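You operate a simulated robot arm through the tools that you are given. There is no shell and no other tool. Be economical: measure what you need, move in short steps, check, and stop when the job is done.

You are at the controls of a simulated robot arm. One attempt, no reset.

JOB
Roll glue on the cream strip, lay the orange strip on it, then red and blue levers to PRESS.
Fine: glue from the black glue tray with the blue roller, which goes back in its stand; lay and press within the open time. Set down upright: blue roller. A coat counts when it lies all over at full strength: go over it till it gets no stronger.

Only the result counts: the job must be done as asked and must still hold three seconds after the hand-in. Knocking over, shifting, dropping, spilling or breaking anything else fails it.

ROBOT AND FRAMES
A 7-joint arm with a two-finger parallel gripper, fixed in place. Base frame: the origin is at the foot of the arm, x ahead of it, y to its left, z up; the work surface is at about z = 852. Units: mm, rad, N and s.
With the tool pointing down near the work surface it reaches from about 220 to 740 mm from the base axis. Its first joint turns from -2.897 to 2.897 rad. Payload 1.57 kg.
The TCP is the grasp point between the finger pads, 30 mm short of the fingertips. In the tool frame z runs along the fingers and y along their closing line. Largest opening 110 mm; finger width 24, thickness 12; the body of the gripper, 48 by 112 mm, starts 78 mm behind the TCP.
Orientation is that of the tool frame in the base frame, as a unit quaternion [w, x, y, z]. With the fingers straight down and closing along the base's y, the tool's x points along the base's -x, its y along +y and its z along -z.

CONTROLS
- The arm moves only by the tool servo_tool. Its argument "steps" is a list of rows, each a list of 7 numbers: the shift along the base's x, y, z in mm, then the turn, a rotation vector about the base's x, y, z in rad, then the opening in per cent of the stroke, from 0 (shut) to 100 (fully open). In form: [[dx, dy, dz, rx, ry, rz, gripper], ...]. A call has 1 to 12 rows; each row is the pose to reach, as a shift and turn from the pose commanded when the call began. Each row takes 0.2 s and may step no farther than 50 mm and 0.15 rad from the row before; otherwise, or with a gripper value out of range, the whole call is refused. Where a pose cannot be reached the arm comes as near as it can. A force on the tool above 40 N (or 10 N above the force at the start of the call, whichever is more), or a blocked arm, ends the call early, and 0.2 s more pass. The fingers move at their own pace (about 45 mm/s each) and stop on an object; they squeeze with about 32 N. The grip force told is the motor's: it shows also when the fingers shut on nothing. Time passes only in rows, and 0.2 s behind the last, so rows that repeat a pose let the fingers close. It gives the time, the measured TCP pose, the force on the tool (base axes), the opening and the grip force at its end, in the units of the frame above (readings bear some noise), with the torque about the TCP (base axes, N m) and any sound that the robot's microphone picked up.
- Cameras (640 x 400 px; columns grow to the right, rows downward): "scene" is fixed at [48.6, -649.2, 1670.3]; the picture's right is [0.86, -0.50, 0.00], its down [-0.35, -0.60, -0.72] and it looks along [0.36, 0.63, -0.69] (base axes); focal length 322 px, centre (320, 200). "wrist" rides on the gripper at [70, 16, -141] in the tool frame; the picture's right is [-0.23, 0.97, 0.00], its down [-0.86, -0.20, -0.48] and it looks along [-0.47, -0.11, 0.88] (tool axes); focal length 222 px, centre (320, 200). There is no depth. A picture from a camera that has moved, and an enlarged one, comes with that camera's place and axes in the base frame and with its lens.
- camera(camera): a new picture of that camera. The clock stands still meanwhile.
- move_column(by): slides the trunk up (or, below 0, down) by that many mm; the arm rides with it, the base frame stays. It gives what a move gives, with no picture.
- zoom(camera, box): a new picture of the part [left, top, right, bottom] of that camera's present view, enlarged. The clock stands still meanwhile.
- job_done(): hands the job in; it is judged then, once.

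Go step by step. Nothing tells you positions but the pictures and the camera data: compare them with the known pose of the tool, close in by small moves and look again before you grip or let go. The budget is 120 turns and 64 pictures, counting those below and the enlarged ones. Unless the task says otherwise, let go and move clear before handing in.

The tools are called after ">>>" by a JSON object that holds its "api" and its "payload". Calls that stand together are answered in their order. servo_tool: Moves the arm, as the interface text tells. Its arguments: {"type":"object","properties":{"steps":{"type":"array","items":{"type":"array","items":{"type":"number"}}}},"required":["steps"]} The other tools are called the same way: move_column (by) slides the trunk up or down; camera (camera) takes a picture; zoom (camera, box) takes an enlarged picture of a part of a camera's view; job_done () hands the job in.

At the start:

```text
clock: 0.0
position: [423.0, 90.8, 1244.9]
tool_rot: [0.001, -0.001, 1.0, 0.0]
ft_force: [-0.8, -0.1, 0.0]
torque: [0.0, -0.03, -0.02]
finger_gap: 109.6
grasp_force: 0.0
trunk travel left (down, up): [-525.0, 65.0]
```

scene: 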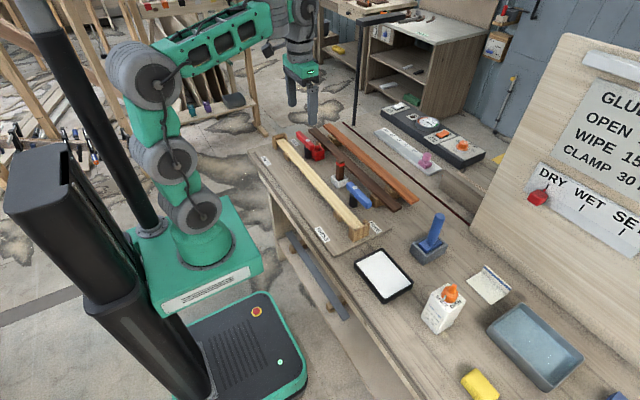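
wrist: 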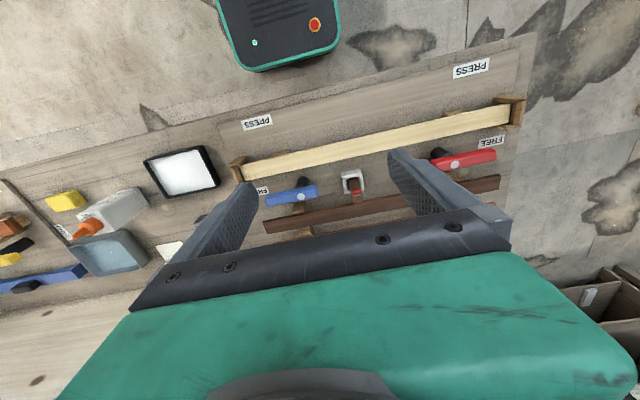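

I see the cream strip held in a jig, a red and a blue lever, the orange strip further back, the black tray with glue and a blue roller in a stand. I'll zoom in to take positions.

>>> {"api": "zoom", "payload": {"camera": "scene", "box": [250, 110, 450, 235]}}

>>> {"api": "zoom", "payload": {"camera": "scene", "box": [340, 190, 540, 315]}}

>>> {"api": "zoom", "payload": {"camera": "scene", "box": [480, 30, 640, 130]}}

>>> {"api": "zoom", "payload": {"camera": "scene", "box": [480, 130, 640, 230]}}

```text
3.20 times, centred on (350, 172) of scene
camera zoom: at [48.6, -649.2, 1670.3], right [0.86, -0.5, 0.0], down [-0.35, -0.6, -0.72], along [0.36, 0.63, -0.69], focal length 1029 px, centre (224, 288)
```

zoom: 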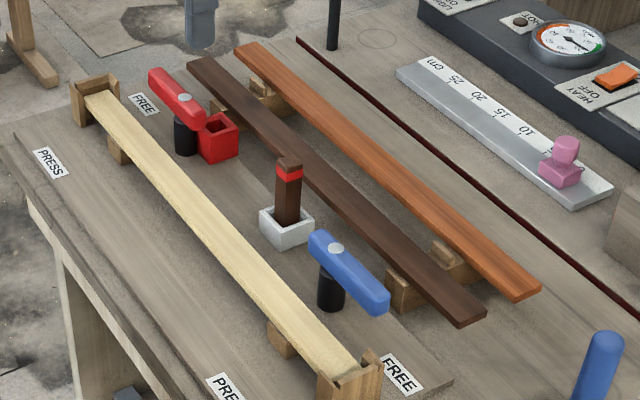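

```text
3.20 times, centred on (440, 252) of scene
camera zoom: at [48.6, -649.2, 1670.3], right [0.86, -0.5, 0.0], down [-0.35, -0.6, -0.72], along [0.36, 0.63, -0.69], focal length 1029 px, centre (-64, 32)
```

zoom: 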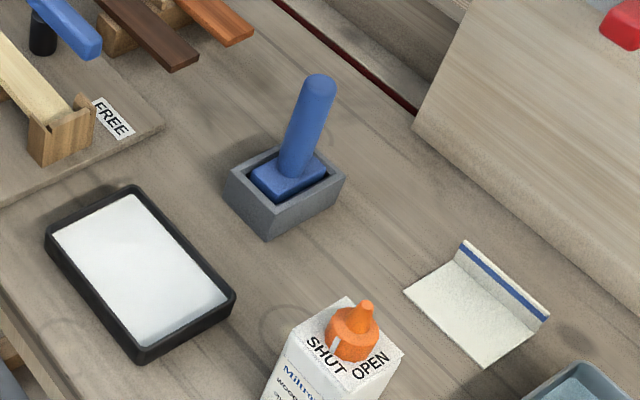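

```text
4.00 times, centred on (560, 80) of scene
camera zoom: at [48.6, -649.2, 1670.3], right [0.86, -0.5, 0.0], down [-0.35, -0.6, -0.72], along [0.36, 0.63, -0.69], focal length 1286 px, centre (-640, 680)
```

zoom: 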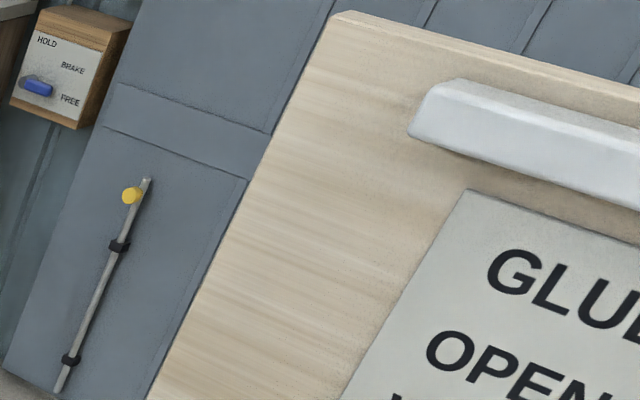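

```text
4.00 times, centred on (560, 180) of scene
camera zoom: at [48.6, -649.2, 1670.3], right [0.86, -0.5, 0.0], down [-0.35, -0.6, -0.72], along [0.36, 0.63, -0.69], focal length 1286 px, centre (-640, 280)
```

zoom: 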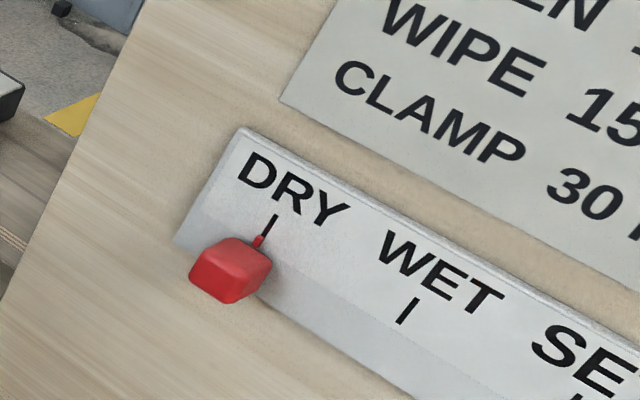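

I estimate the tray centre at about (471,-281), the roller at about (650,-278), and the cream strip along y at x≈495. I'll move over to the roller for a closer look.

>>> {"api": "servo_tool", "payload": {"steps": [[12, -40, -5, 0, 0, 0, 100], [24, -80, -15, 0, 0, 0, 100], [36, -120, -25, 0, 0, 0, 100], [48, -160, -35, 0, 0, 0, 100], [60, -200, -45, 0, 0, 0, 100], [72, -240, -55, 0, 0, 0, 100], [84, -280, -65, 0, 0, 0, 100], [96, -320, -75, 0, 0, 0, 100], [107, -365, -85, 0, 0, 0, 100]]}}

>>> {"api": "camera", "payload": {"camera": "wrist"}}

```text
clock: 2.0
position: [530.3, -275.3, 1160.7]
tool_rot: [0.0, -0.001, 1.0, 0.0]
ft_force: [0.3, -0.5, 0.8]
torque: [0.01, 0.0, 0.01]
finger_gap: 110.1
grasp_force: 0.1
trunk travel left (down, up): [-525.0, 65.0]
```

```text
57 pictures are left
camera wrist: at [460.6, -259.3, 1301.4], right [0.23, 0.97, 0.0], down [0.86, -0.2, 0.48], along [0.47, -0.11, -0.88], focal length 222 px, centre (320, 200)
```

wrist: 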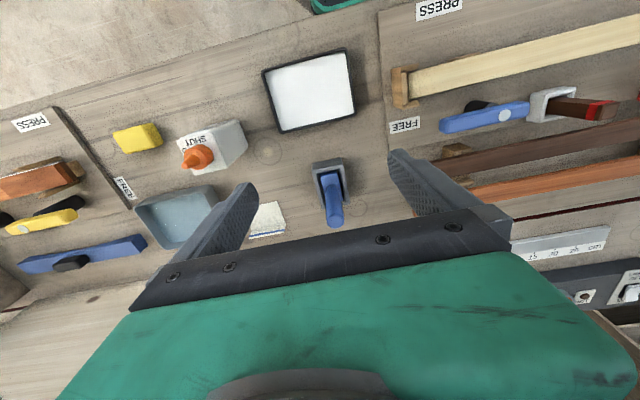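

I see the roller between the fingers, with the tray above it. Zooming for detail.

>>> {"api": "zoom", "payload": {"camera": "wrist", "box": [240, 120, 400, 220]}}

>>> {"api": "zoom", "payload": {"camera": "wrist", "box": [380, 20, 640, 210]}}

```text
4.00 times, centred on (320, 170) of wrist
camera zoom: at [460.6, -259.3, 1301.4], right [0.23, 0.97, 0.0], down [0.86, -0.2, 0.48], along [0.47, -0.11, -0.88], focal length 888 px, centre (320, 320)
```

zoom: 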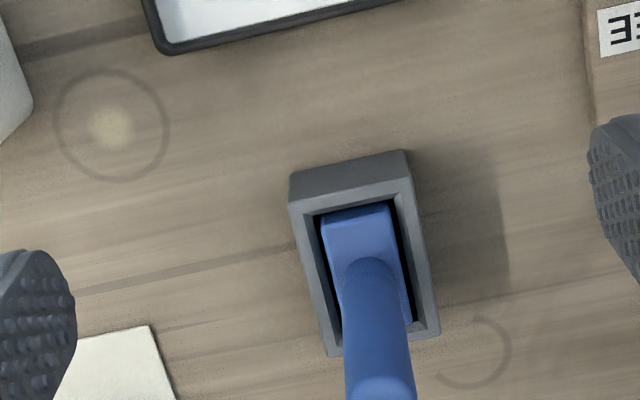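

```text
2.11 times, centred on (510, 115) of wrist
camera zoom: at [460.6, -259.3, 1301.4], right [0.23, 0.97, 0.0], down [0.86, -0.2, 0.48], along [0.47, -0.11, -0.88], focal length 468 px, centre (-80, 379)
```

zoom: 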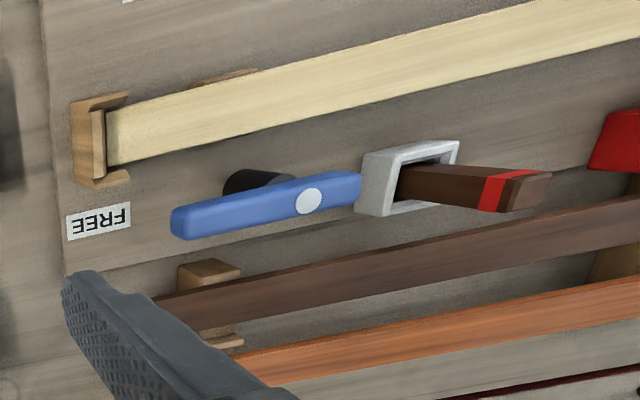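

The roller handle is upright at about (656,-280), top z≈1005, with its head about 70 (x) by 35 (y). Next I'll look closely at the jig's near end bracket and the strips.

>>> {"api": "servo_tool", "payload": {"steps": [[-20, 40, -10, 0, 0, 0, 100], [-40, 75, -30, 0, 0, 0, 100], [-60, 110, -50, 0, 0, 0, 100], [-80, 145, -70, 0, 0, 0, 100], [-100, 180, -90, 0, 0, 0, 100]]}}

>>> {"api": "camera", "payload": {"camera": "wrist"}}

```text
clock: 3.2
position: [427.8, -95.5, 1070.5]
tool_rot: [0.0, 0.0, 1.0, 0.0]
ft_force: [0.1, -0.4, -0.4]
torque: [-0.01, -0.01, -0.03]
finger_gap: 110.0
grasp_force: 0.2
trunk travel left (down, up): [-525.0, 65.0]
```

```text
54 pictures are left
camera wrist: at [359.0, -78.6, 1211.1], right [0.23, 0.97, 0.0], down [0.85, -0.2, 0.48], along [0.47, -0.11, -0.88], focal length 222 px, centre (320, 200)
```

wrist: 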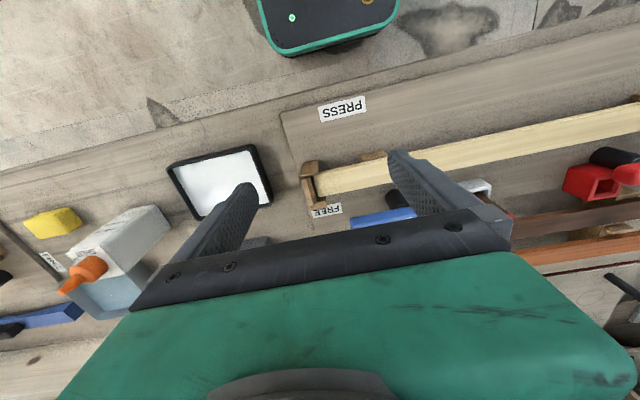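

>>> {"api": "zoom", "payload": {"camera": "wrist", "box": [280, 130, 400, 230]}}

>>> {"api": "zoom", "payload": {"camera": "scene", "box": [310, 180, 390, 250]}}

>>> {"api": "zoom", "payload": {"camera": "wrist", "box": [500, 80, 640, 270]}}

```text
4.00 times, centred on (340, 180) of wrist
camera zoom: at [359.0, -78.6, 1211.1], right [0.23, 0.97, 0.0], down [0.85, -0.2, 0.48], along [0.47, -0.11, -0.88], focal length 888 px, centre (240, 280)
```

zoom: 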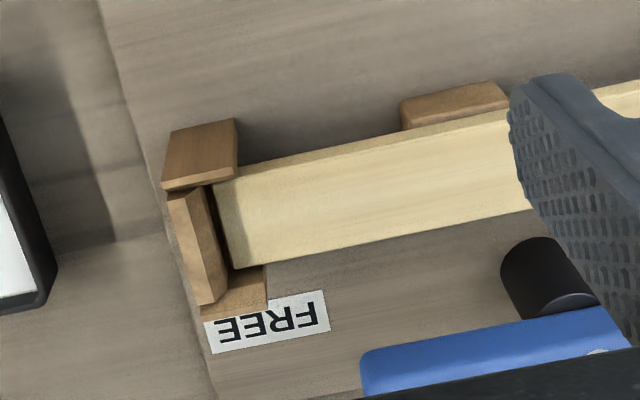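

```text
5.71 times, centred on (350, 215) of scene
camera zoom: at [48.6, -649.2, 1670.3], right [0.86, -0.5, 0.0], down [-0.35, -0.6, -0.72], along [0.36, 0.63, -0.69], focal length 1837 px, centre (149, 114)
```

zoom: 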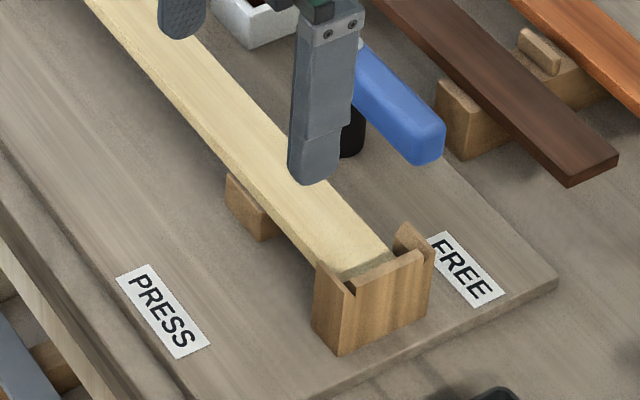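

```text
2.11 times, centred on (570, 175) of wrist
camera zoom: at [359.0, -78.6, 1211.1], right [0.23, 0.97, 0.0], down [0.85, -0.2, 0.48], along [0.47, -0.11, -0.88], focal length 468 px, centre (-206, 253)
```

zoom: 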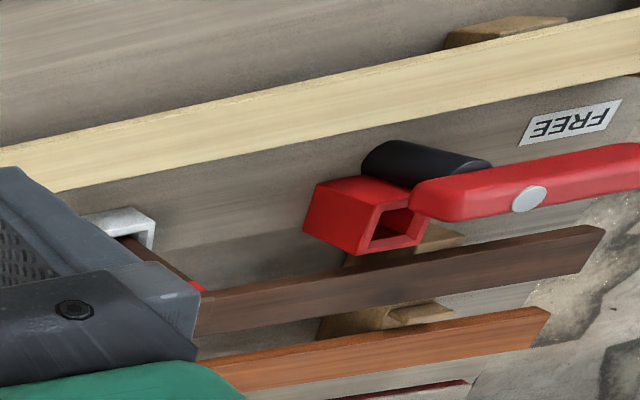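

The bracket cheeks rise above the strip ends; the gap is about 45 wide. I'll now go fetch the roller by its handle.

>>> {"api": "servo_tool", "payload": {"steps": [[35, -30, 10, 0, 0, 0, 60], [70, -60, 10, 0, 0, 0, 60], [105, -90, 10, 0, 0, 0, 60], [140, -115, 10, 0, 0, 0, 60], [175, -140, 10, 0, 0, 0, 60], [205, -165, 10, 0, 0, 0, 60], [226, -184, 10, 0, 0, 0, 60]]}}

>>> {"api": "camera", "payload": {"camera": "wrist"}}

>>> {"api": "camera", "payload": {"camera": "scene"}}

```text
clock: 4.8
position: [656.1, -280.7, 1077.2]
tool_rot: [-0.003, 0.001, 1.0, 0.002]
ft_force: [1.0, -0.2, -0.1]
torque: [0.07, 0.1, -0.01]
finger_gap: 66.1
grasp_force: 0.1
trunk travel left (down, up): [-525.0, 65.0]
```

```text
50 pictures are left
camera wrist: at [587.0, -264.9, 1218.4], right [0.23, 0.97, 0.0], down [0.86, -0.2, 0.47], along [0.46, -0.11, -0.88], focal length 222 px, centre (320, 200)
```

wrist: 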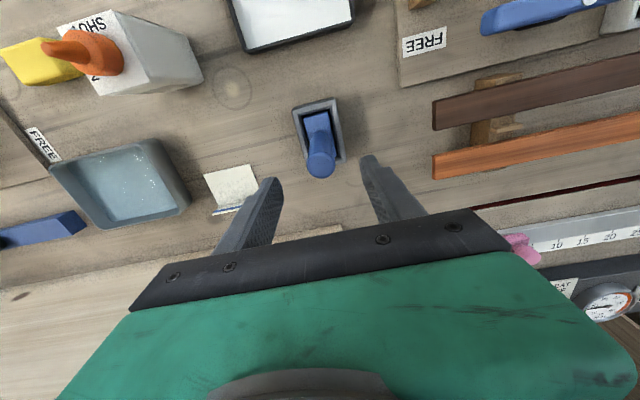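

```text
49 pictures are left
```

scene: 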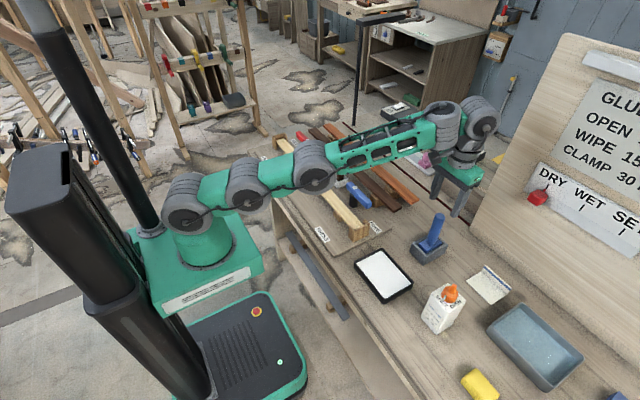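

The gripper sits over the handle (estimate 657,-281). I'll descend to TCP z≈973 and close.

>>> {"api": "servo_tool", "payload": {"steps": [[2, -1, -35, 0, 0, 0, 60], [2, -1, -70, 0, 0, 0, 60], [2, -1, -104, 0, 0, 0, 60], [2, -1, -104, 0, 0, 0, 60]]}}

>>> {"api": "camera", "payload": {"camera": "wrist"}}

>>> {"api": "zoom", "payload": {"camera": "scene", "box": [380, 170, 500, 270]}}

```text
clock: 5.8
position: [659.9, -278.6, 973.9]
tool_rot: [-0.001, 0.001, 1.0, 0.0]
ft_force: [-0.1, -0.5, 0.5]
torque: [-0.01, 0.03, 0.02]
finger_gap: 66.1
grasp_force: 0.0
trunk travel left (down, up): [-525.0, 65.0]
```

```text
48 pictures are left
camera wrist: at [588.6, -263.9, 1115.9], right [0.23, 0.97, 0.0], down [0.85, -0.2, 0.48], along [0.47, -0.11, -0.88], focal length 222 px, centre (320, 200)
```

wrist: 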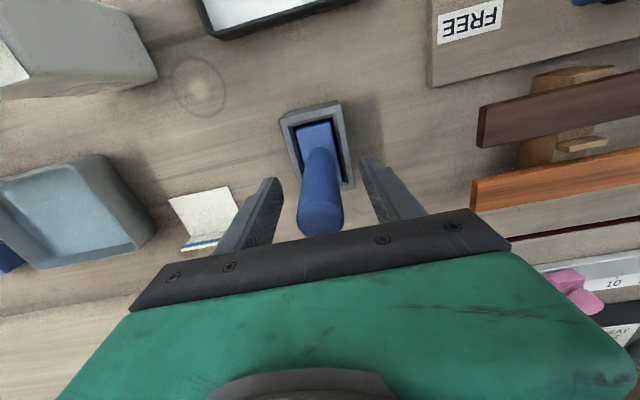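

```text
4.00 times, centred on (440, 220) of scene
camera zoom: at [48.6, -649.2, 1670.3], right [0.86, -0.5, 0.0], down [-0.35, -0.6, -0.72], along [0.36, 0.63, -0.69], focal length 1286 px, centre (-160, 120)
```

zoom: 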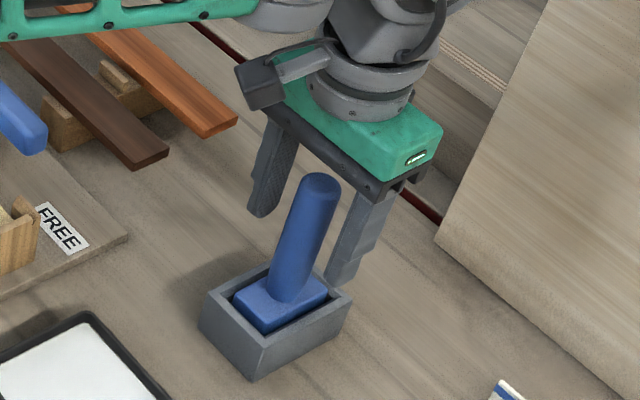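

The handle lies between the fingertips in both views. Closing.

>>> {"api": "servo_tool", "payload": {"steps": [[0, 0, 0, 0, 0, 0, 0], [0, 0, 0, 0, 0, 0, 0], [0, 0, 0, 0, 0, 0, 0], [0, 0, 0, 0, 0, 0, 0]]}}

```text
clock: 6.8
position: [658.4, -279.7, 975.0]
tool_rot: [0.0, -0.001, 1.0, 0.0]
ft_force: [-0.4, 1.2, 0.1]
torque: [0.09, -0.04, -0.03]
finger_gap: 28.2
grasp_force: 29.6
trunk travel left (down, up): [-525.0, 65.0]
```

Gripped (28 mm handle). Lifting straight up to clear the stand.

>>> {"api": "servo_tool", "payload": {"steps": [[0, 0, 20, 0, 0, 0, 0], [0, 0, 45, 0, 0, 0, 0], [0, 0, 75, 0, 0, 0, 0], [0, 0, 110, 0, 0, 0, 0]]}}

>>> {"api": "zoom", "payload": {"camera": "scene", "box": [380, 130, 500, 270]}}

>>> {"api": "camera", "payload": {"camera": "wrist"}}

```text
clock: 7.8
position: [650.8, -276.9, 1084.9]
tool_rot: [0.0, 0.0, 1.0, -0.001]
ft_force: [-1.0, 0.2, -1.2]
torque: [0.03, -0.03, -0.03]
finger_gap: 28.2
grasp_force: 31.6
out of reach, approached as far as the arm can: row 4
trunk travel left (down, up): [-525.0, 65.0]
```

```text
2.86 times, centred on (440, 200) of scene
camera zoom: at [48.6, -649.2, 1670.3], right [0.86, -0.5, 0.0], down [-0.35, -0.6, -0.72], along [0.36, 0.63, -0.69], focal length 919 px, centre (-23, 200)
```

zoom: 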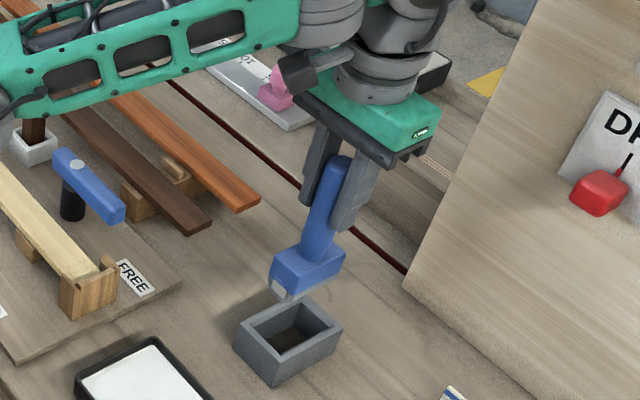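

```text
45 pictures are left
camera wrist: at [580.9, -260.7, 1225.4], right [0.23, 0.97, 0.0], down [0.86, -0.2, 0.48], along [0.47, -0.11, -0.88], focal length 222 px, centre (320, 200)
```

wrist: 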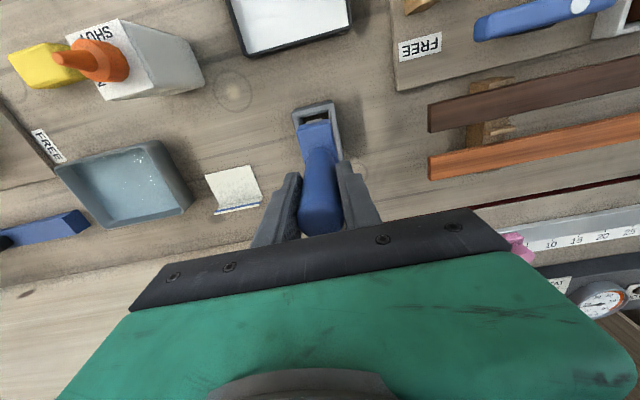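

The roller is out cleanly. I'll carry it above the tray and look at its underside.

>>> {"api": "servo_tool", "payload": {"steps": [[-40, 0, 5, 0, 0, 0, 0], [-80, -2, 5, 0, 0, 0, 0], [-120, -3, 5, 0, 0, 0, 0], [-160, -3, 5, 0, 0, 0, 0], [-188, -3, 5, 0, 0, 0, 0]]}}

>>> {"api": "zoom", "payload": {"camera": "scene", "box": [320, 150, 440, 310]}}

```text
clock: 9.0
position: [462.7, -280.4, 1087.4]
tool_rot: [0.0, 0.0, 1.0, 0.0]
ft_force: [0.1, -0.5, -2.1]
torque: [0.01, 0.01, 0.02]
finger_gap: 28.3
grasp_force: 32.5
trunk travel left (down, up): [-525.0, 65.0]
```

```text
2.50 times, centred on (380, 230) of scene
camera zoom: at [48.6, -649.2, 1670.3], right [0.86, -0.5, 0.0], down [-0.35, -0.6, -0.72], along [0.36, 0.63, -0.69], focal length 804 px, centre (170, 125)
```

zoom: 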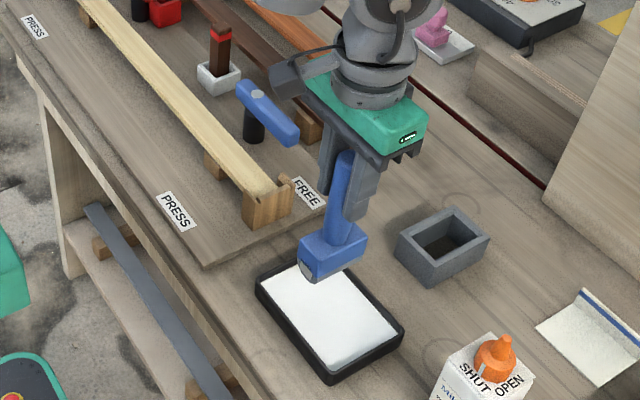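

>>> {"api": "zoom", "payload": {"camera": "scene", "box": [355, 200, 405, 270]}}

```text
5.71 times, centred on (380, 235) of scene
camera zoom: at [48.6, -649.2, 1670.3], right [0.86, -0.5, 0.0], down [-0.35, -0.6, -0.72], along [0.36, 0.63, -0.69], focal length 1837 px, centre (-23, 0)
```

zoom: 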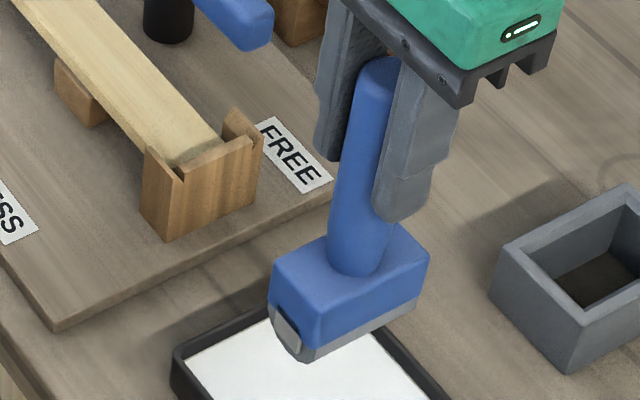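

The roller's axis runs along x, which suits rolling along the strip. Before wetting it I'll tilt the wrist up to read the sign's open time.

>>> {"api": "servo_tool", "payload": {"steps": [[-10, 3, 25, 0, -0.15, 0, 0], [-20, 6, 50, 0, -0.3, 0, 0], [-30, 9, 75, 0, -0.45, 0, 0], [-40, 12, 100, 0, -0.6, 0, 0], [-50, 15, 125, 0, -0.75, 0, 0], [-60, 18, 150, 0, -0.9, 0, 0], [-70, 20, 170, 0, -1.05, 0, 0], [-80, 20, 190, 0, -1.15, 0, 0]]}}

>>> {"api": "camera", "payload": {"camera": "wrist"}}

```text
clock: 10.8
position: [381.8, -259.2, 1277.6]
tool_rot: [0.544, 0.0, 0.839, 0.0]
ft_force: [0.1, -0.8, -1.9]
torque: [-0.01, 0.15, -0.08]
finger_gap: 28.2
grasp_force: 32.2
trunk travel left (down, up): [-525.0, 65.0]
```

```text
42 pictures are left
camera wrist: at [224.8, -243.5, 1272.3], right [0.09, 0.97, 0.21], down [-0.09, -0.2, 0.98], along [0.99, -0.11, 0.07], focal length 222 px, centre (320, 200)
```

wrist: 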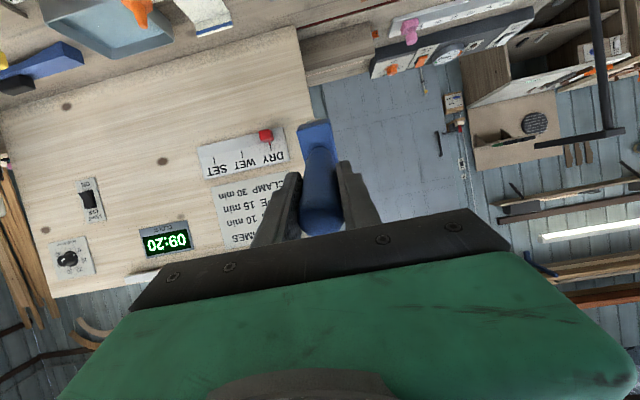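

The sign reads OPEN 10 min, and there's a wall clock at 09:20. I'll read it exactly and check how fast it runs.

>>> {"api": "zoom", "payload": {"camera": "wrist", "box": [120, 110, 320, 270]}}

>>> {"api": "servo_tool", "payload": {"steps": [[0, 0, 0, 0, 0, 0, 0], [0, 0, 0, 0, 0, 0, 0], [0, 0, 0, 0, 0, 0, 0], [0, 0, 0, 0, 0, 0, 0], [0, 0, 0, 0, 0, 0, 0], [0, 0, 0, 0, 0, 0, 0], [0, 0, 0, 0, 0, 0, 0], [0, 0, 0, 0, 0, 0, 0], [0, 0, 0, 0, 0, 0, 0]]}}

>>> {"api": "zoom", "payload": {"camera": "wrist", "box": [120, 110, 320, 270]}}

```text
2.50 times, centred on (220, 190) of wrist
camera zoom: at [224.8, -243.5, 1272.3], right [0.09, 0.97, 0.21], down [-0.09, -0.2, 0.98], along [0.99, -0.11, 0.07], focal length 555 px, centre (570, 225)
```

zoom: 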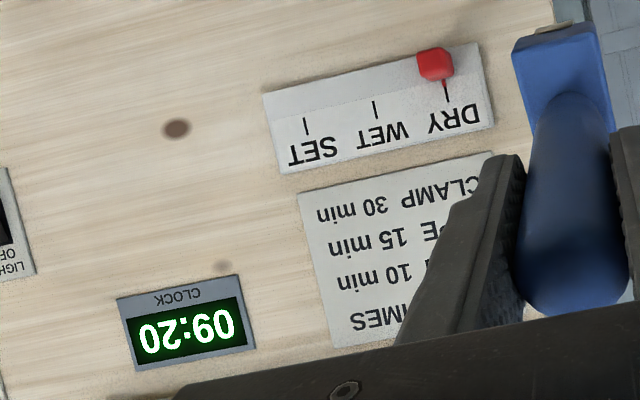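

```text
clock: 12.8
position: [382.6, -260.0, 1279.3]
tool_rot: [0.544, 0.001, 0.839, 0.0]
ft_force: [0.3, 0.5, -1.6]
torque: [-0.05, 0.14, -0.06]
finger_gap: 28.0
grasp_force: 32.1
trunk travel left (down, up): [-525.0, 65.0]
```

```text
2.50 times, centred on (220, 190) of wrist
camera zoom: at [225.1, -243.7, 1272.2], right [0.09, 0.97, 0.21], down [-0.09, -0.2, 0.98], along [0.99, -0.11, 0.07], focal length 555 px, centre (570, 225)
```

zoom: 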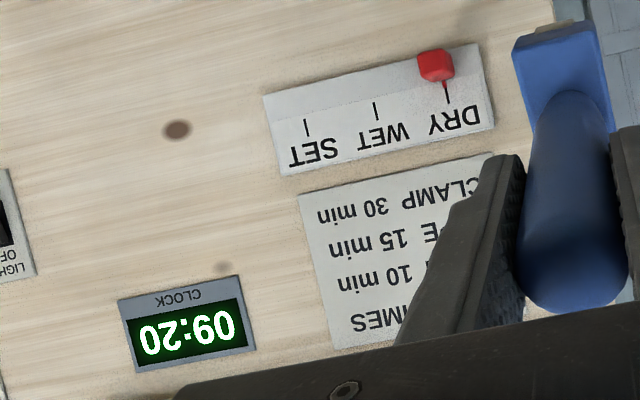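

The clock is effectively real time, so 10 minutes is ample. Back upright above the tray.

>>> {"api": "servo_tool", "payload": {"steps": [[10, -3, -20, 0, 0.15, 0, 0], [20, -6, -45, 0, 0.3, 0, 0], [35, -9, -70, 0, 0.45, 0, 0], [50, -12, -95, 0, 0.6, 0, 0], [60, -15, -120, 0, 0.75, 0, 0], [70, -18, -145, 0, 0.9, 0, 0], [80, -20, -170, 0, 1.05, 0, 0], [90, -20, -190, 0, 1.15, 0, 0], [90, -20, -190, 0, 1.15, 0, 0]]}}

```text
clock: 14.8
position: [472.3, -279.4, 1089.7]
tool_rot: [-0.002, 0.0, 1.0, -0.001]
ft_force: [0.5, 0.7, -0.6]
torque: [0.05, 0.0, -0.01]
finger_gap: 27.9
grasp_force: 32.1
trunk travel left (down, up): [-525.0, 65.0]
```

Descending into the tray, slowly toward the end.

>>> {"api": "servo_tool", "payload": {"steps": [[0, 0, -45, 0, 0, 0, 0], [0, 0, -85, 0, 0, 0, 0], [0, 0, -95, 0, 0, 0, 0], [0, 0, -100, 0, 0, 0, 0], [0, 0, -104, 0, 0, 0, 0], [0, 0, -104, 0, 0, 0, 0]]}}

>>> {"api": "zoom", "payload": {"camera": "scene", "box": [340, 210, 430, 310]}}

```text
clock: 16.2
position: [474.5, -279.1, 985.6]
tool_rot: [0.001, 0.0, 1.0, 0.0]
ft_force: [-0.2, 0.4, 6.4]
torque: [-0.31, -0.21, -0.05]
finger_gap: 28.2
grasp_force: 32.0
trunk travel left (down, up): [-525.0, 65.0]
```

```text
4.00 times, centred on (385, 260) of scene
camera zoom: at [48.6, -649.2, 1670.3], right [0.86, -0.5, 0.0], down [-0.35, -0.6, -0.72], along [0.36, 0.63, -0.69], focal length 1286 px, centre (60, -40)
```

zoom: 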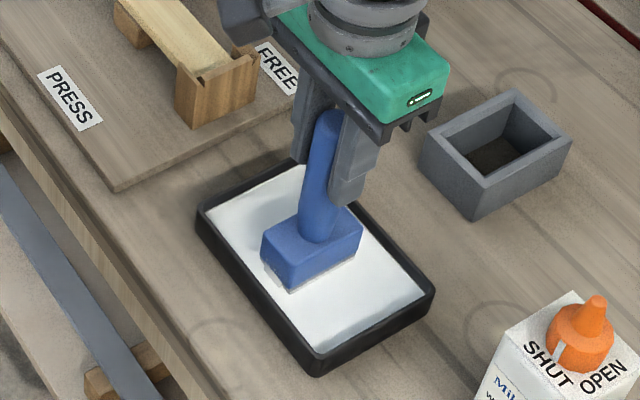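

Contact with about 6 N. I'll roll gently to and fro in the tray.

>>> {"api": "servo_tool", "payload": {"steps": [[0, 15, 0, 0, 0, 0, 0], [0, 30, 0, 0, 0, 0, 0], [0, 15, 0, 0, 0, 0, 0], [0, 0, 0, 0, 0, 0, 0], [0, -18, 0, 0, 0, 0, 0], [0, -35, 0, 0, 0, 0, 0], [0, -18, 0, 0, 0, 0, 0], [0, 0, 0, 0, 0, 0, 0], [0, 20, 0, 0, 0, 0, 0], [0, 35, 0, 0, 0, 0, 0], [0, 15, 0, 0, 0, 0, 0], [0, 0, 0, 0, 0, 0, 0]]}}

>>> {"api": "servo_tool", "payload": {"steps": [[0, 0, 20, 0, 0, 0, 0], [0, 0, 60, 0, 0, 0, 0], [0, 0, 90, 0, 0, 0, 0], [0, 0, 90, 0, 0, 0, 0]]}}

>>> {"api": "zoom", "payload": {"camera": "scene", "box": [340, 180, 430, 290]}}

```text
clock: 18.8
position: [471.5, -280.0, 984.7]
tool_rot: [0.0, 0.0, 1.0, 0.001]
ft_force: [0.4, 0.4, -0.4]
torque: [0.13, -0.05, 0.04]
finger_gap: 27.7
grasp_force: 32.3
trunk travel left (down, up): [-525.0, 65.0]
```

```text
clock: 19.8
position: [473.0, -282.4, 1077.0]
tool_rot: [-0.001, 0.0, 1.0, 0.0]
ft_force: [-0.6, 0.3, -2.0]
torque: [0.09, 0.0, -0.01]
finger_gap: 28.2
grasp_force: 31.8
trunk travel left (down, up): [-525.0, 65.0]
```

```text
3.64 times, centred on (385, 235) of scene
camera zoom: at [48.6, -649.2, 1670.3], right [0.86, -0.5, 0.0], down [-0.35, -0.6, -0.72], along [0.36, 0.63, -0.69], focal length 1169 px, centre (84, 73)
```

zoom: 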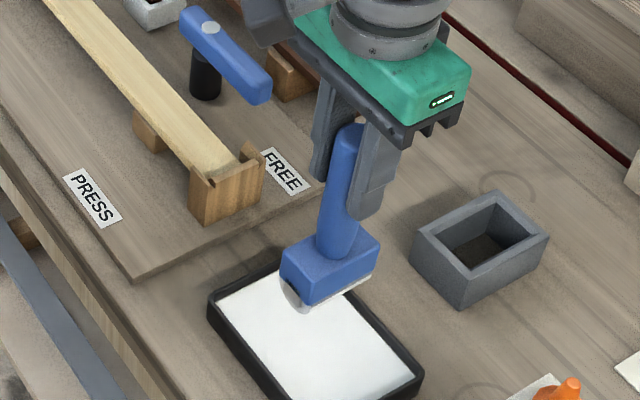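

The roller is wet. Moving over the near part of the strip (x≈498, y≈-80) and descending towards it.

>>> {"api": "servo_tool", "payload": {"steps": [[5, 40, 10, 0, 0, 0, 0], [12, 85, 10, 0, 0, 0, 0], [18, 130, 10, 0, 0, 0, 0], [25, 170, 10, 0, 0, 0, 0], [25, 201, 10, 0, 0, 0, 0], [25, 201, -15, 0, 0, 0, 0], [25, 201, -35, 0, 0, 0, 0], [25, 201, -35, 0, 0, 0, 0]]}}

>>> {"api": "zoom", "payload": {"camera": "scene", "box": [310, 150, 400, 250]}}

>>> {"api": "camera", "payload": {"camera": "wrist"}}

```text
clock: 21.6
position: [497.4, -80.0, 1039.3]
tool_rot: [0.0, 0.0, 1.0, 0.0]
ft_force: [0.3, 0.7, -1.9]
torque: [0.05, -0.02, 0.03]
finger_gap: 28.0
grasp_force: 31.9
trunk travel left (down, up): [-525.0, 65.0]
```

```text
4.00 times, centred on (355, 200) of scene
camera zoom: at [48.6, -649.2, 1670.3], right [0.86, -0.5, 0.0], down [-0.35, -0.6, -0.72], along [0.36, 0.63, -0.69], focal length 1286 px, centre (180, 200)
```

zoom: 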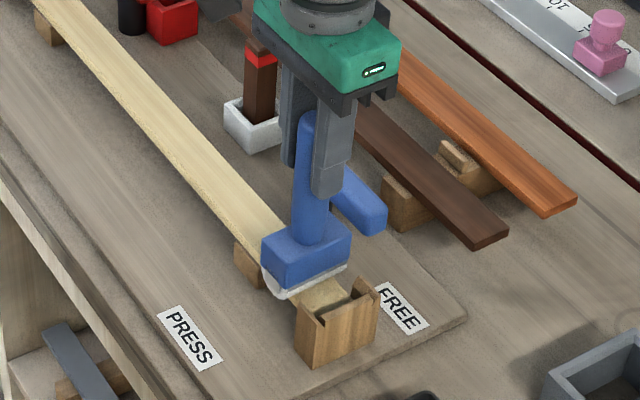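

```text
36 pictures are left
camera wrist: at [427.2, -63.7, 1179.8], right [0.23, 0.97, 0.0], down [0.86, -0.2, 0.48], along [0.47, -0.11, -0.88], focal length 222 px, centre (320, 200)
```

wrist: 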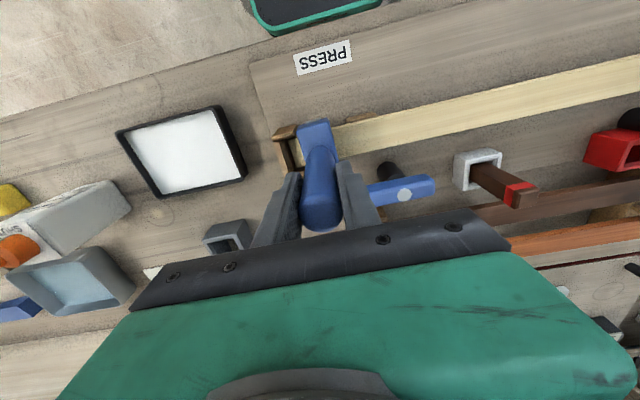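

Aligned over the strip. Lowering gently until contact.

>>> {"api": "servo_tool", "payload": {"steps": [[0, 0, -6, 0, 0, 0, 0], [0, 0, -11, 0, 0, 0, 0], [0, 0, -15, 0, 0, 0, 0], [0, 0, -18, 0, 0, 0, 0], [0, 0, -18, 0, 0, 0, 0]]}}

```text
clock: 22.8
position: [498.6, -80.1, 1023.6]
tool_rot: [0.002, 0.0, 1.0, 0.0]
ft_force: [0.3, -7.6, 16.1]
torque: [-0.95, -0.52, -0.23]
finger_gap: 28.2
grasp_force: 32.5
trunk travel left (down, up): [-525.0, 65.0]
```

Contact at TCP z≈1023. Easing off 1 mm and rolling up the strip.

>>> {"api": "servo_tool", "payload": {"steps": [[-1, 10, 1, 0, 0, 0, 0], [-1, 45, 1, 0, 0, 0, 0], [-1, 85, 1, 0, 0, 0, 0], [-1, 125, 1, 0, 0, 0, 0], [-1, 165, 1, 0, 0, 0, 0], [-1, 205, 1, 0, 0, 0, 0], [-1, 245, 1, 0, 0, 0, 0], [-1, 285, 1, 0, 0, 0, 0], [-1, 325, 1, 0, 0, 0, 0], [-1, 365, 1, 0, 0, 0, 0], [-1, 405, 1, 0, 0, 0, 0], [-1, 445, 1, 0, 0, 0, 0]]}}

>>> {"api": "camera", "payload": {"camera": "scene"}}

>>> {"api": "camera", "payload": {"camera": "wrist"}}

```text
clock: 23.7
position: [499.8, 12.0, 1032.1]
tool_rot: [0.008, -0.004, 1.0, 0.001]
ft_force: [-2.4, 8.1, 21.0]
torque: [1.24, 0.58, -0.06]
finger_gap: 28.4
grasp_force: 31.9
trunk travel left (down, up): [-525.0, 65.0]
stopped in row 4: the force on the tool passed its limit at 50 N (the readings are from after the stop); the commanded pose is now the measured one
```

```text
35 pictures are left
```

scene: 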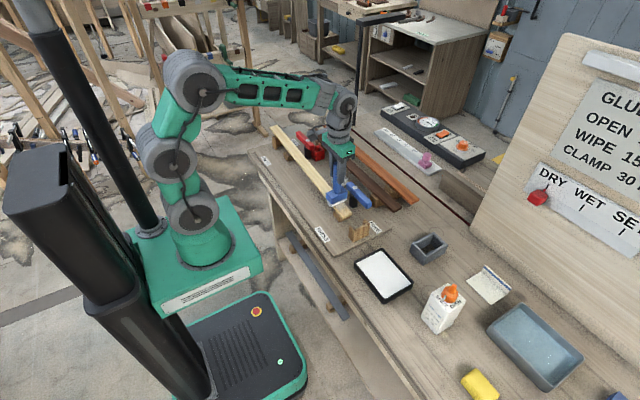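

```text
34 pictures are left
camera wrist: at [427.4, 27.3, 1170.7], right [0.22, 0.98, 0.01], down [0.85, -0.19, 0.49], along [0.48, -0.1, -0.87], focal length 222 px, centre (320, 200)
```

wrist: 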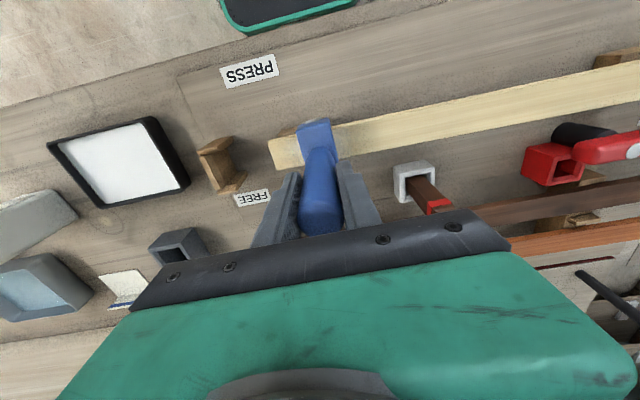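

The roller dragged the strip along +y. I need to look closely at what happened.

>>> {"api": "zoom", "payload": {"camera": "scene", "box": [250, 110, 390, 250]}}

```text
2.86 times, centred on (320, 180) of scene
camera zoom: at [48.6, -649.2, 1670.3], right [0.86, -0.5, 0.0], down [-0.35, -0.6, -0.72], along [0.36, 0.63, -0.69], focal length 919 px, centre (320, 257)
```

zoom: 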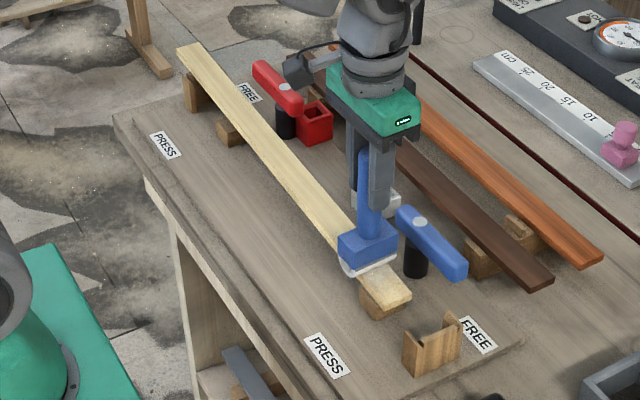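

The strip tipped over its near support and climbed the far bracket. I'll lift the roller gently off, return it to its stand, then set the strip back with the gripper.

>>> {"api": "servo_tool", "payload": {"steps": [[0, 0, 4, 0, 0, 0, 0], [0, 0, 10, 0, 0, 0, 0], [0, 0, 25, 0, 0, 0, 0], [0, 0, 55, 0, 0, 0, 0], [0, 0, 55, 0, 0, 0, 0]]}}

>>> {"api": "zoom", "payload": {"camera": "scene", "box": [250, 110, 390, 250]}}

```text
clock: 24.9
position: [499.6, 10.8, 1080.4]
tool_rot: [0.004, -0.002, 1.0, 0.002]
ft_force: [0.3, -0.3, -0.5]
torque: [-0.04, 0.01, 0.02]
finger_gap: 27.9
grasp_force: 32.4
trunk travel left (down, up): [-525.0, 65.0]
```

```text
2.86 times, centred on (320, 180) of scene
camera zoom: at [48.6, -649.2, 1670.3], right [0.86, -0.5, 0.0], down [-0.35, -0.6, -0.72], along [0.36, 0.63, -0.69], focal length 919 px, centre (320, 257)
```

zoom: 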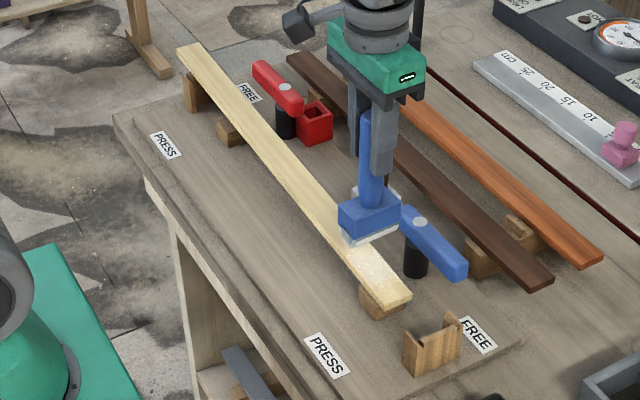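

The strip is resting stably. I'll carry the roller back along the strip side, clear of the lever, and over to the stand.

>>> {"api": "servo_tool", "payload": {"steps": [[0, -40, 10, -0.004, 0.008, -0.004, 0], [0, -85, 10, -0.004, 0.008, -0.004, 0], [0, -130, 10, -0.004, 0.008, -0.004, 0], [0, -175, 5, -0.004, 0.008, -0.004, 0], [25, -210, 0, -0.004, 0.008, -0.004, 0], [60, -240, -5, -0.004, 0.008, -0.004, 0], [95, -265, -10, -0.004, 0.008, -0.004, 0], [130, -283, -20, -0.004, 0.008, -0.004, 0], [160, -291, -30, -0.004, 0.008, -0.004, 0], [160, -291, -30, -0.004, 0.008, -0.004, 0]]}}

>>> {"api": "zoom", "payload": {"camera": "scene", "box": [390, 160, 490, 280]}}

>>> {"api": "camera", "payload": {"camera": "wrist"}}

```text
clock: 27.1
position: [660.6, -279.2, 1053.2]
tool_rot: [0.001, 0.0, 1.0, -0.002]
ft_force: [-0.2, -0.2, -2.3]
torque: [-0.07, -0.01, 0.03]
finger_gap: 28.0
grasp_force: 31.9
trunk travel left (down, up): [-525.0, 65.0]
```

```text
3.33 times, centred on (440, 220) of scene
camera zoom: at [48.6, -649.2, 1670.3], right [0.86, -0.5, 0.0], down [-0.35, -0.6, -0.72], along [0.36, 0.63, -0.69], focal length 1072 px, centre (-80, 133)
```

zoom: 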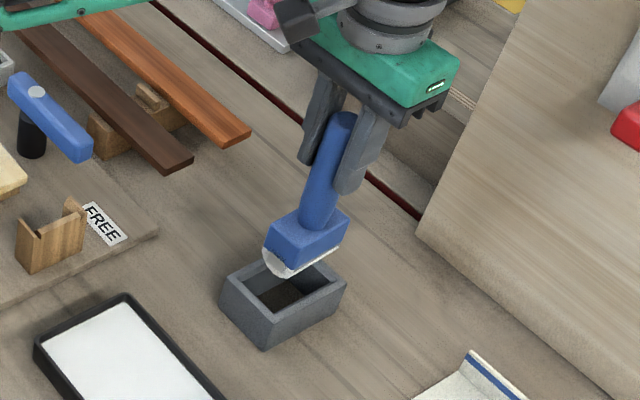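

```text
30 pictures are left
camera wrist: at [590.2, -263.7, 1194.5], right [0.23, 0.97, 0.0], down [0.85, -0.2, 0.48], along [0.47, -0.11, -0.88], focal length 222 px, centre (320, 200)
```

wrist: 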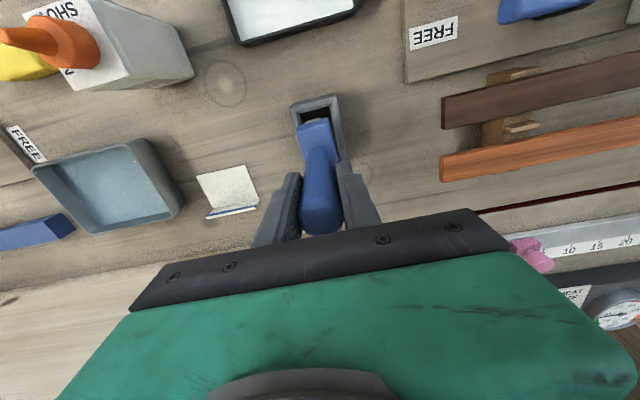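

The roller sits straight above its stand. Lowering in.

>>> {"api": "servo_tool", "payload": {"steps": [[-1, 0, -25, 0, 0, 0, 0], [-1, 0, -45, 0, 0, 0, 0], [-1, 0, -60, 0, 0, 0, 0], [-1, 0, -68, 0, 0, 0, 0], [-1, 0, -73, 0, 0, 0, 0], [-1, 0, -75, 0, 0, 0, 0], [-1, 0, -75, 0, 0, 0, 0]]}}

>>> {"api": "zoom", "payload": {"camera": "scene", "box": [390, 160, 490, 280]}}

```text
clock: 28.7
position: [660.3, -280.4, 980.6]
tool_rot: [0.002, 0.0, 1.0, -0.001]
ft_force: [-0.8, -1.6, 6.5]
torque: [-0.49, -0.19, -0.09]
finger_gap: 28.1
grasp_force: 31.5
trunk travel left (down, up): [-525.0, 65.0]
```

```text
3.33 times, centred on (440, 220) of scene
camera zoom: at [48.6, -649.2, 1670.3], right [0.86, -0.5, 0.0], down [-0.35, -0.6, -0.72], along [0.36, 0.63, -0.69], focal length 1072 px, centre (-80, 133)
```

zoom: 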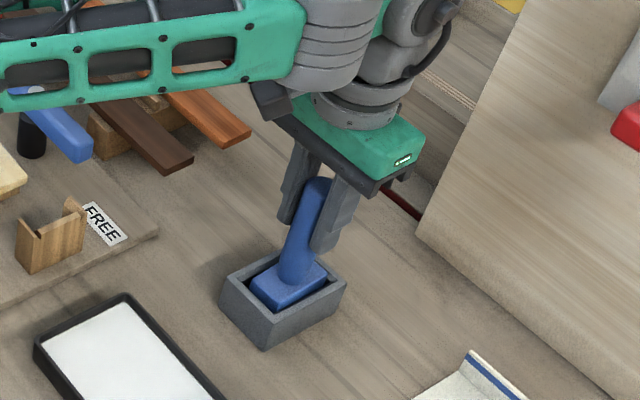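

Seated in the stand (6 N on the floor). Opening and rising.

>>> {"api": "servo_tool", "payload": {"steps": [[0, 0, 1, 0, 0, 0, 40], [0, 0, 1, 0, 0, 0, 60], [0, 0, 1, 0, 0, 0, 60], [0, 0, 40, 0, 0, 0, 60], [0, 0, 80, 0, 0, 0, 60], [-30, 10, 100, 0, 0, 0, 60]]}}

>>> {"api": "camera", "payload": {"camera": "wrist"}}

```text
clock: 30.1
position: [626.6, -271.1, 1077.5]
tool_rot: [0.0, 0.0, 1.0, -0.001]
ft_force: [-0.2, 0.4, -0.2]
torque: [-0.02, -0.02, 0.03]
finger_gap: 66.1
grasp_force: 0.0
trunk travel left (down, up): [-525.0, 65.0]
```

```text
28 pictures are left
camera wrist: at [557.0, -254.9, 1218.7], right [0.23, 0.97, 0.0], down [0.85, -0.2, 0.48], along [0.47, -0.11, -0.88], focal length 222 px, centre (320, 200)
```

wrist: 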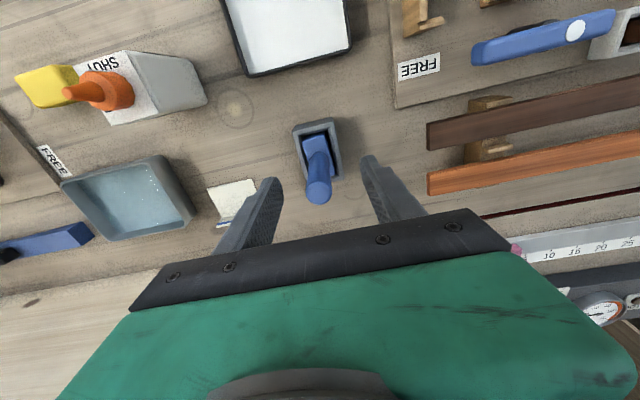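

The roller is standing upright in the stand. Now to the displaced cream strip: moving above its middle, turning the gripper 90° to close across x.

>>> {"api": "servo_tool", "payload": {"steps": [[-10, 42, 15, 0, 0, 0.131, 60], [-21, 85, 25, 0, 0, 0.262, 60], [-31, 127, 35, 0, 0, 0.393, 60], [-42, 169, 35, 0, 0, 0.524, 60], [-52, 212, 35, 0, 0, 0.655, 60], [-62, 254, 35, 0, 0, 0.785, 60], [-73, 296, 35, 0, 0, 0.916, 60], [-83, 339, 35, 0, 0, 1.047, 60], [-94, 381, 35, 0, 0, 1.178, 60], [-104, 423, 35, 0, 0, 1.309, 60], [-115, 466, 35, 0, 0, 1.44, 60], [-125, 508, 35, 0, 0, 1.571, 60]]}}

>>> {"api": "camera", "payload": {"camera": "wrist"}}

>>> {"api": "zoom", "payload": {"camera": "scene", "box": [250, 110, 390, 250]}}

```text
clock: 32.7
position: [505.9, 238.3, 1115.7]
tool_rot: [0.0, 0.708, -0.706, 0.0]
ft_force: [-0.5, -0.1, 0.3]
torque: [-0.01, 0.0, 0.0]
finger_gap: 66.1
grasp_force: 0.1
trunk travel left (down, up): [-525.0, 65.0]
```

```text
27 pictures are left
camera wrist: at [488.3, 167.9, 1255.7], right [-0.97, 0.23, 0.0], down [0.2, 0.86, 0.48], along [0.11, 0.47, -0.88], focal length 222 px, centre (320, 200)
```

wrist: 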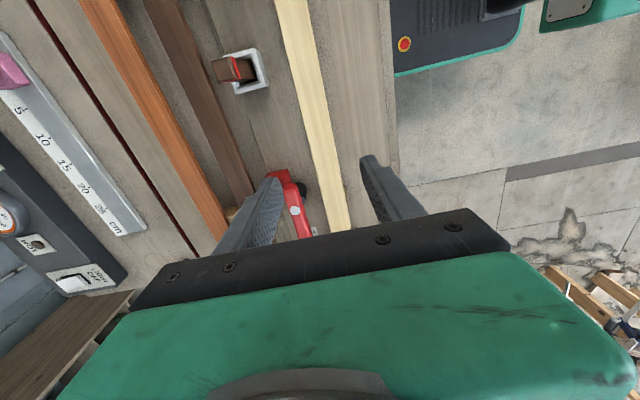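

```text
2.86 times, centred on (320, 180) of scene
camera zoom: at [48.6, -649.2, 1670.3], right [0.86, -0.5, 0.0], down [-0.35, -0.6, -0.72], along [0.36, 0.63, -0.69], focal length 919 px, centre (320, 257)
```

zoom: 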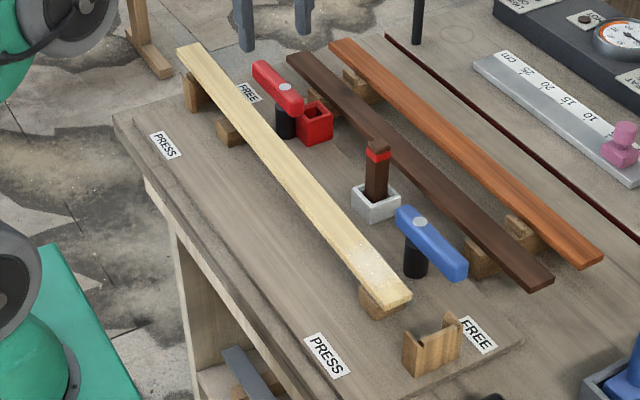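

The strip's centre line is at about x=506 under the gripper, its middle at y≈235. Descending to straddle it.

>>> {"api": "servo_tool", "payload": {"steps": [[0, -3, -45, 0, 0, 0, 60], [0, -3, -90, 0, 0, 0, 60], [0, -3, -135, 0, 0, 0, 60], [0, -3, -175, 0, 0, 0, 60], [0, -3, -195, 0, 0, 0, 60], [0, -3, -208, 0, 0, 0, 60], [0, -3, -208, 0, 0, 0, 60]]}}

>>> {"api": "camera", "payload": {"camera": "wrist"}}

>>> {"api": "zoom", "payload": {"camera": "scene", "box": [270, 100, 370, 210]}}

```text
clock: 34.3
position: [505.2, 235.3, 902.7]
tool_rot: [0.003, -0.707, 0.708, -0.001]
ft_force: [-0.9, 0.8, 0.0]
torque: [0.01, 0.01, 0.0]
finger_gap: 66.1
grasp_force: 0.0
trunk travel left (down, up): [-525.0, 65.0]
```

```text
25 pictures are left
camera wrist: at [487.6, 165.4, 1045.4], right [-0.97, 0.23, 0.0], down [0.2, 0.85, 0.48], along [0.11, 0.47, -0.88], focal length 222 px, centre (320, 200)
```

wrist: 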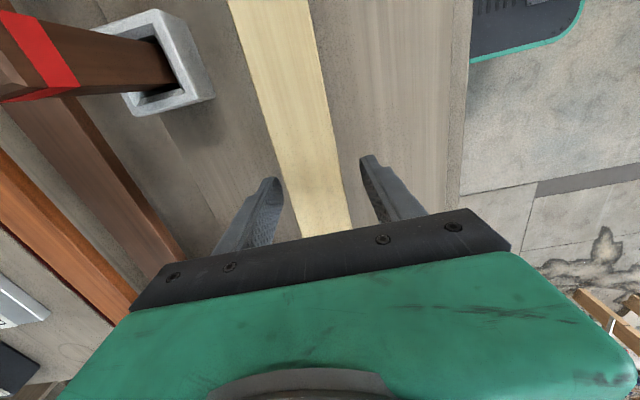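

```text
3.64 times, centred on (320, 155) of scene
camera zoom: at [48.6, -649.2, 1670.3], right [0.86, -0.5, 0.0], down [-0.35, -0.6, -0.72], along [0.36, 0.63, -0.69], focal length 1169 px, centre (320, 364)
```

zoom: 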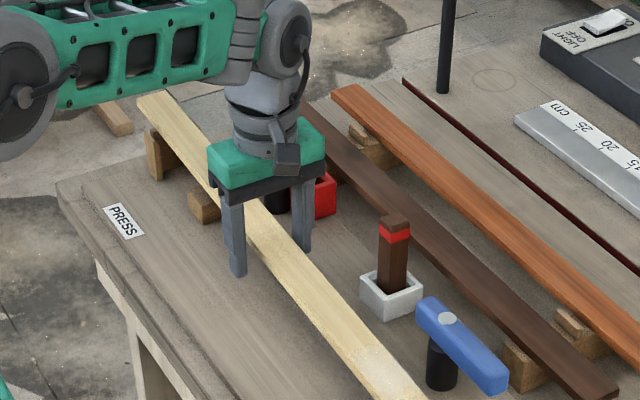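

The fingers straddle the strip. Closing.

>>> {"api": "servo_tool", "payload": {"steps": [[0, 0, 0, 0, 0, 0, 0], [0, 0, 0, 0, 0, 0, 0], [0, 0, 0, 0, 0, 0, 0], [0, 0, 0, 0, 0, 0, 0]]}}

```text
clock: 35.3
position: [505.1, 234.8, 904.8]
tool_rot: [-0.002, 0.707, -0.707, 0.001]
ft_force: [0.8, 0.3, -0.3]
torque: [0.09, -0.04, -0.04]
finger_gap: 39.4
grasp_force: 32.4
trunk travel left (down, up): [-525.0, 65.0]
```

Gripped at 39 mm width. Lifting 35 mm and checking.

>>> {"api": "servo_tool", "payload": {"steps": [[0, 0, 8, 0, 0, 0, 0], [0, 0, 20, 0, 0, 0, 0], [0, 0, 35, 0, 0, 0, 0], [0, 0, 35, 0, 0, 0, 0]]}}

>>> {"api": "zoom", "payload": {"camera": "scene", "box": [250, 110, 390, 250]}}

```text
clock: 36.3
position: [502.5, 234.3, 939.0]
tool_rot: [0.002, -0.707, 0.707, 0.0]
ft_force: [0.7, 0.3, 0.5]
torque: [0.01, 0.0, -0.02]
finger_gap: 0.0
grasp_force: 21.0
trunk travel left (down, up): [-525.0, 65.0]
```

```text
2.86 times, centred on (320, 180) of scene
camera zoom: at [48.6, -649.2, 1670.3], right [0.86, -0.5, 0.0], down [-0.35, -0.6, -0.72], along [0.36, 0.63, -0.69], focal length 919 px, centre (320, 257)
```

zoom: 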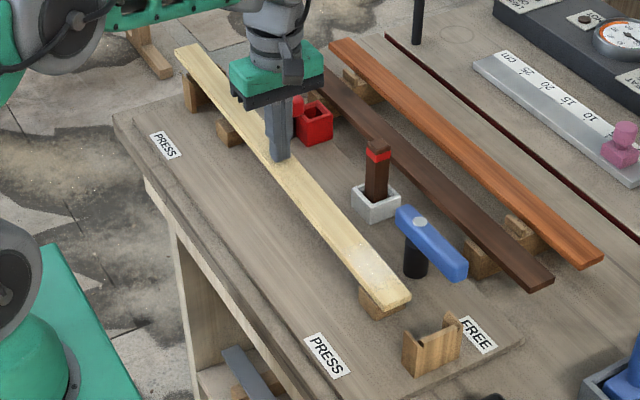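

The strip slipped out of the grip. I'll open, go a few mm deeper, and lift more gently.

>>> {"api": "servo_tool", "payload": {"steps": [[1, 0, 0, 0, 0, 0, 60], [1, 0, 0, 0, 0, 0, 60], [1, 0, 0, 0, 0, 0, 60], [1, 0, -20, 0, 0, 0, 60], [1, 0, -32, 0, 0, 0, 60], [1, 0, -38, 0, 0, 0, 60], [1, 0, -42, 0, 0, 0, 60], [1, 0, -42, 0, 0, 0, 60]]}}

>>> {"api": "camera", "payload": {"camera": "wrist"}}

```text
clock: 38.1
position: [503.7, 234.6, 896.4]
tool_rot: [0.002, -0.707, 0.707, 0.0]
ft_force: [-0.7, 0.0, 0.0]
torque: [0.04, 0.02, 0.02]
finger_gap: 66.1
grasp_force: 0.1
trunk travel left (down, up): [-525.0, 65.0]
```

```text
22 pictures are left
camera wrist: at [487.9, 164.5, 1038.0], right [-0.97, 0.23, 0.0], down [0.2, 0.85, 0.48], along [0.11, 0.47, -0.88], focal length 222 px, centre (320, 200)
```

wrist: 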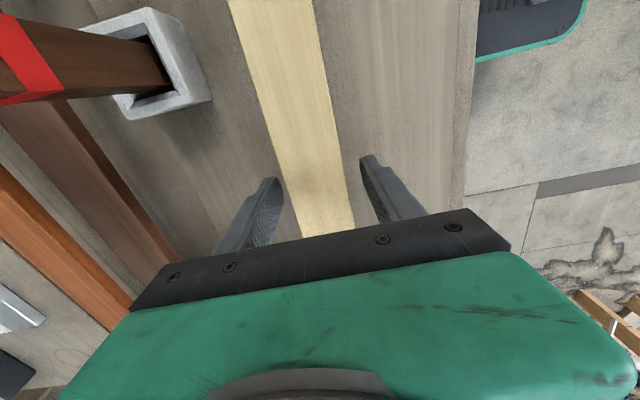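

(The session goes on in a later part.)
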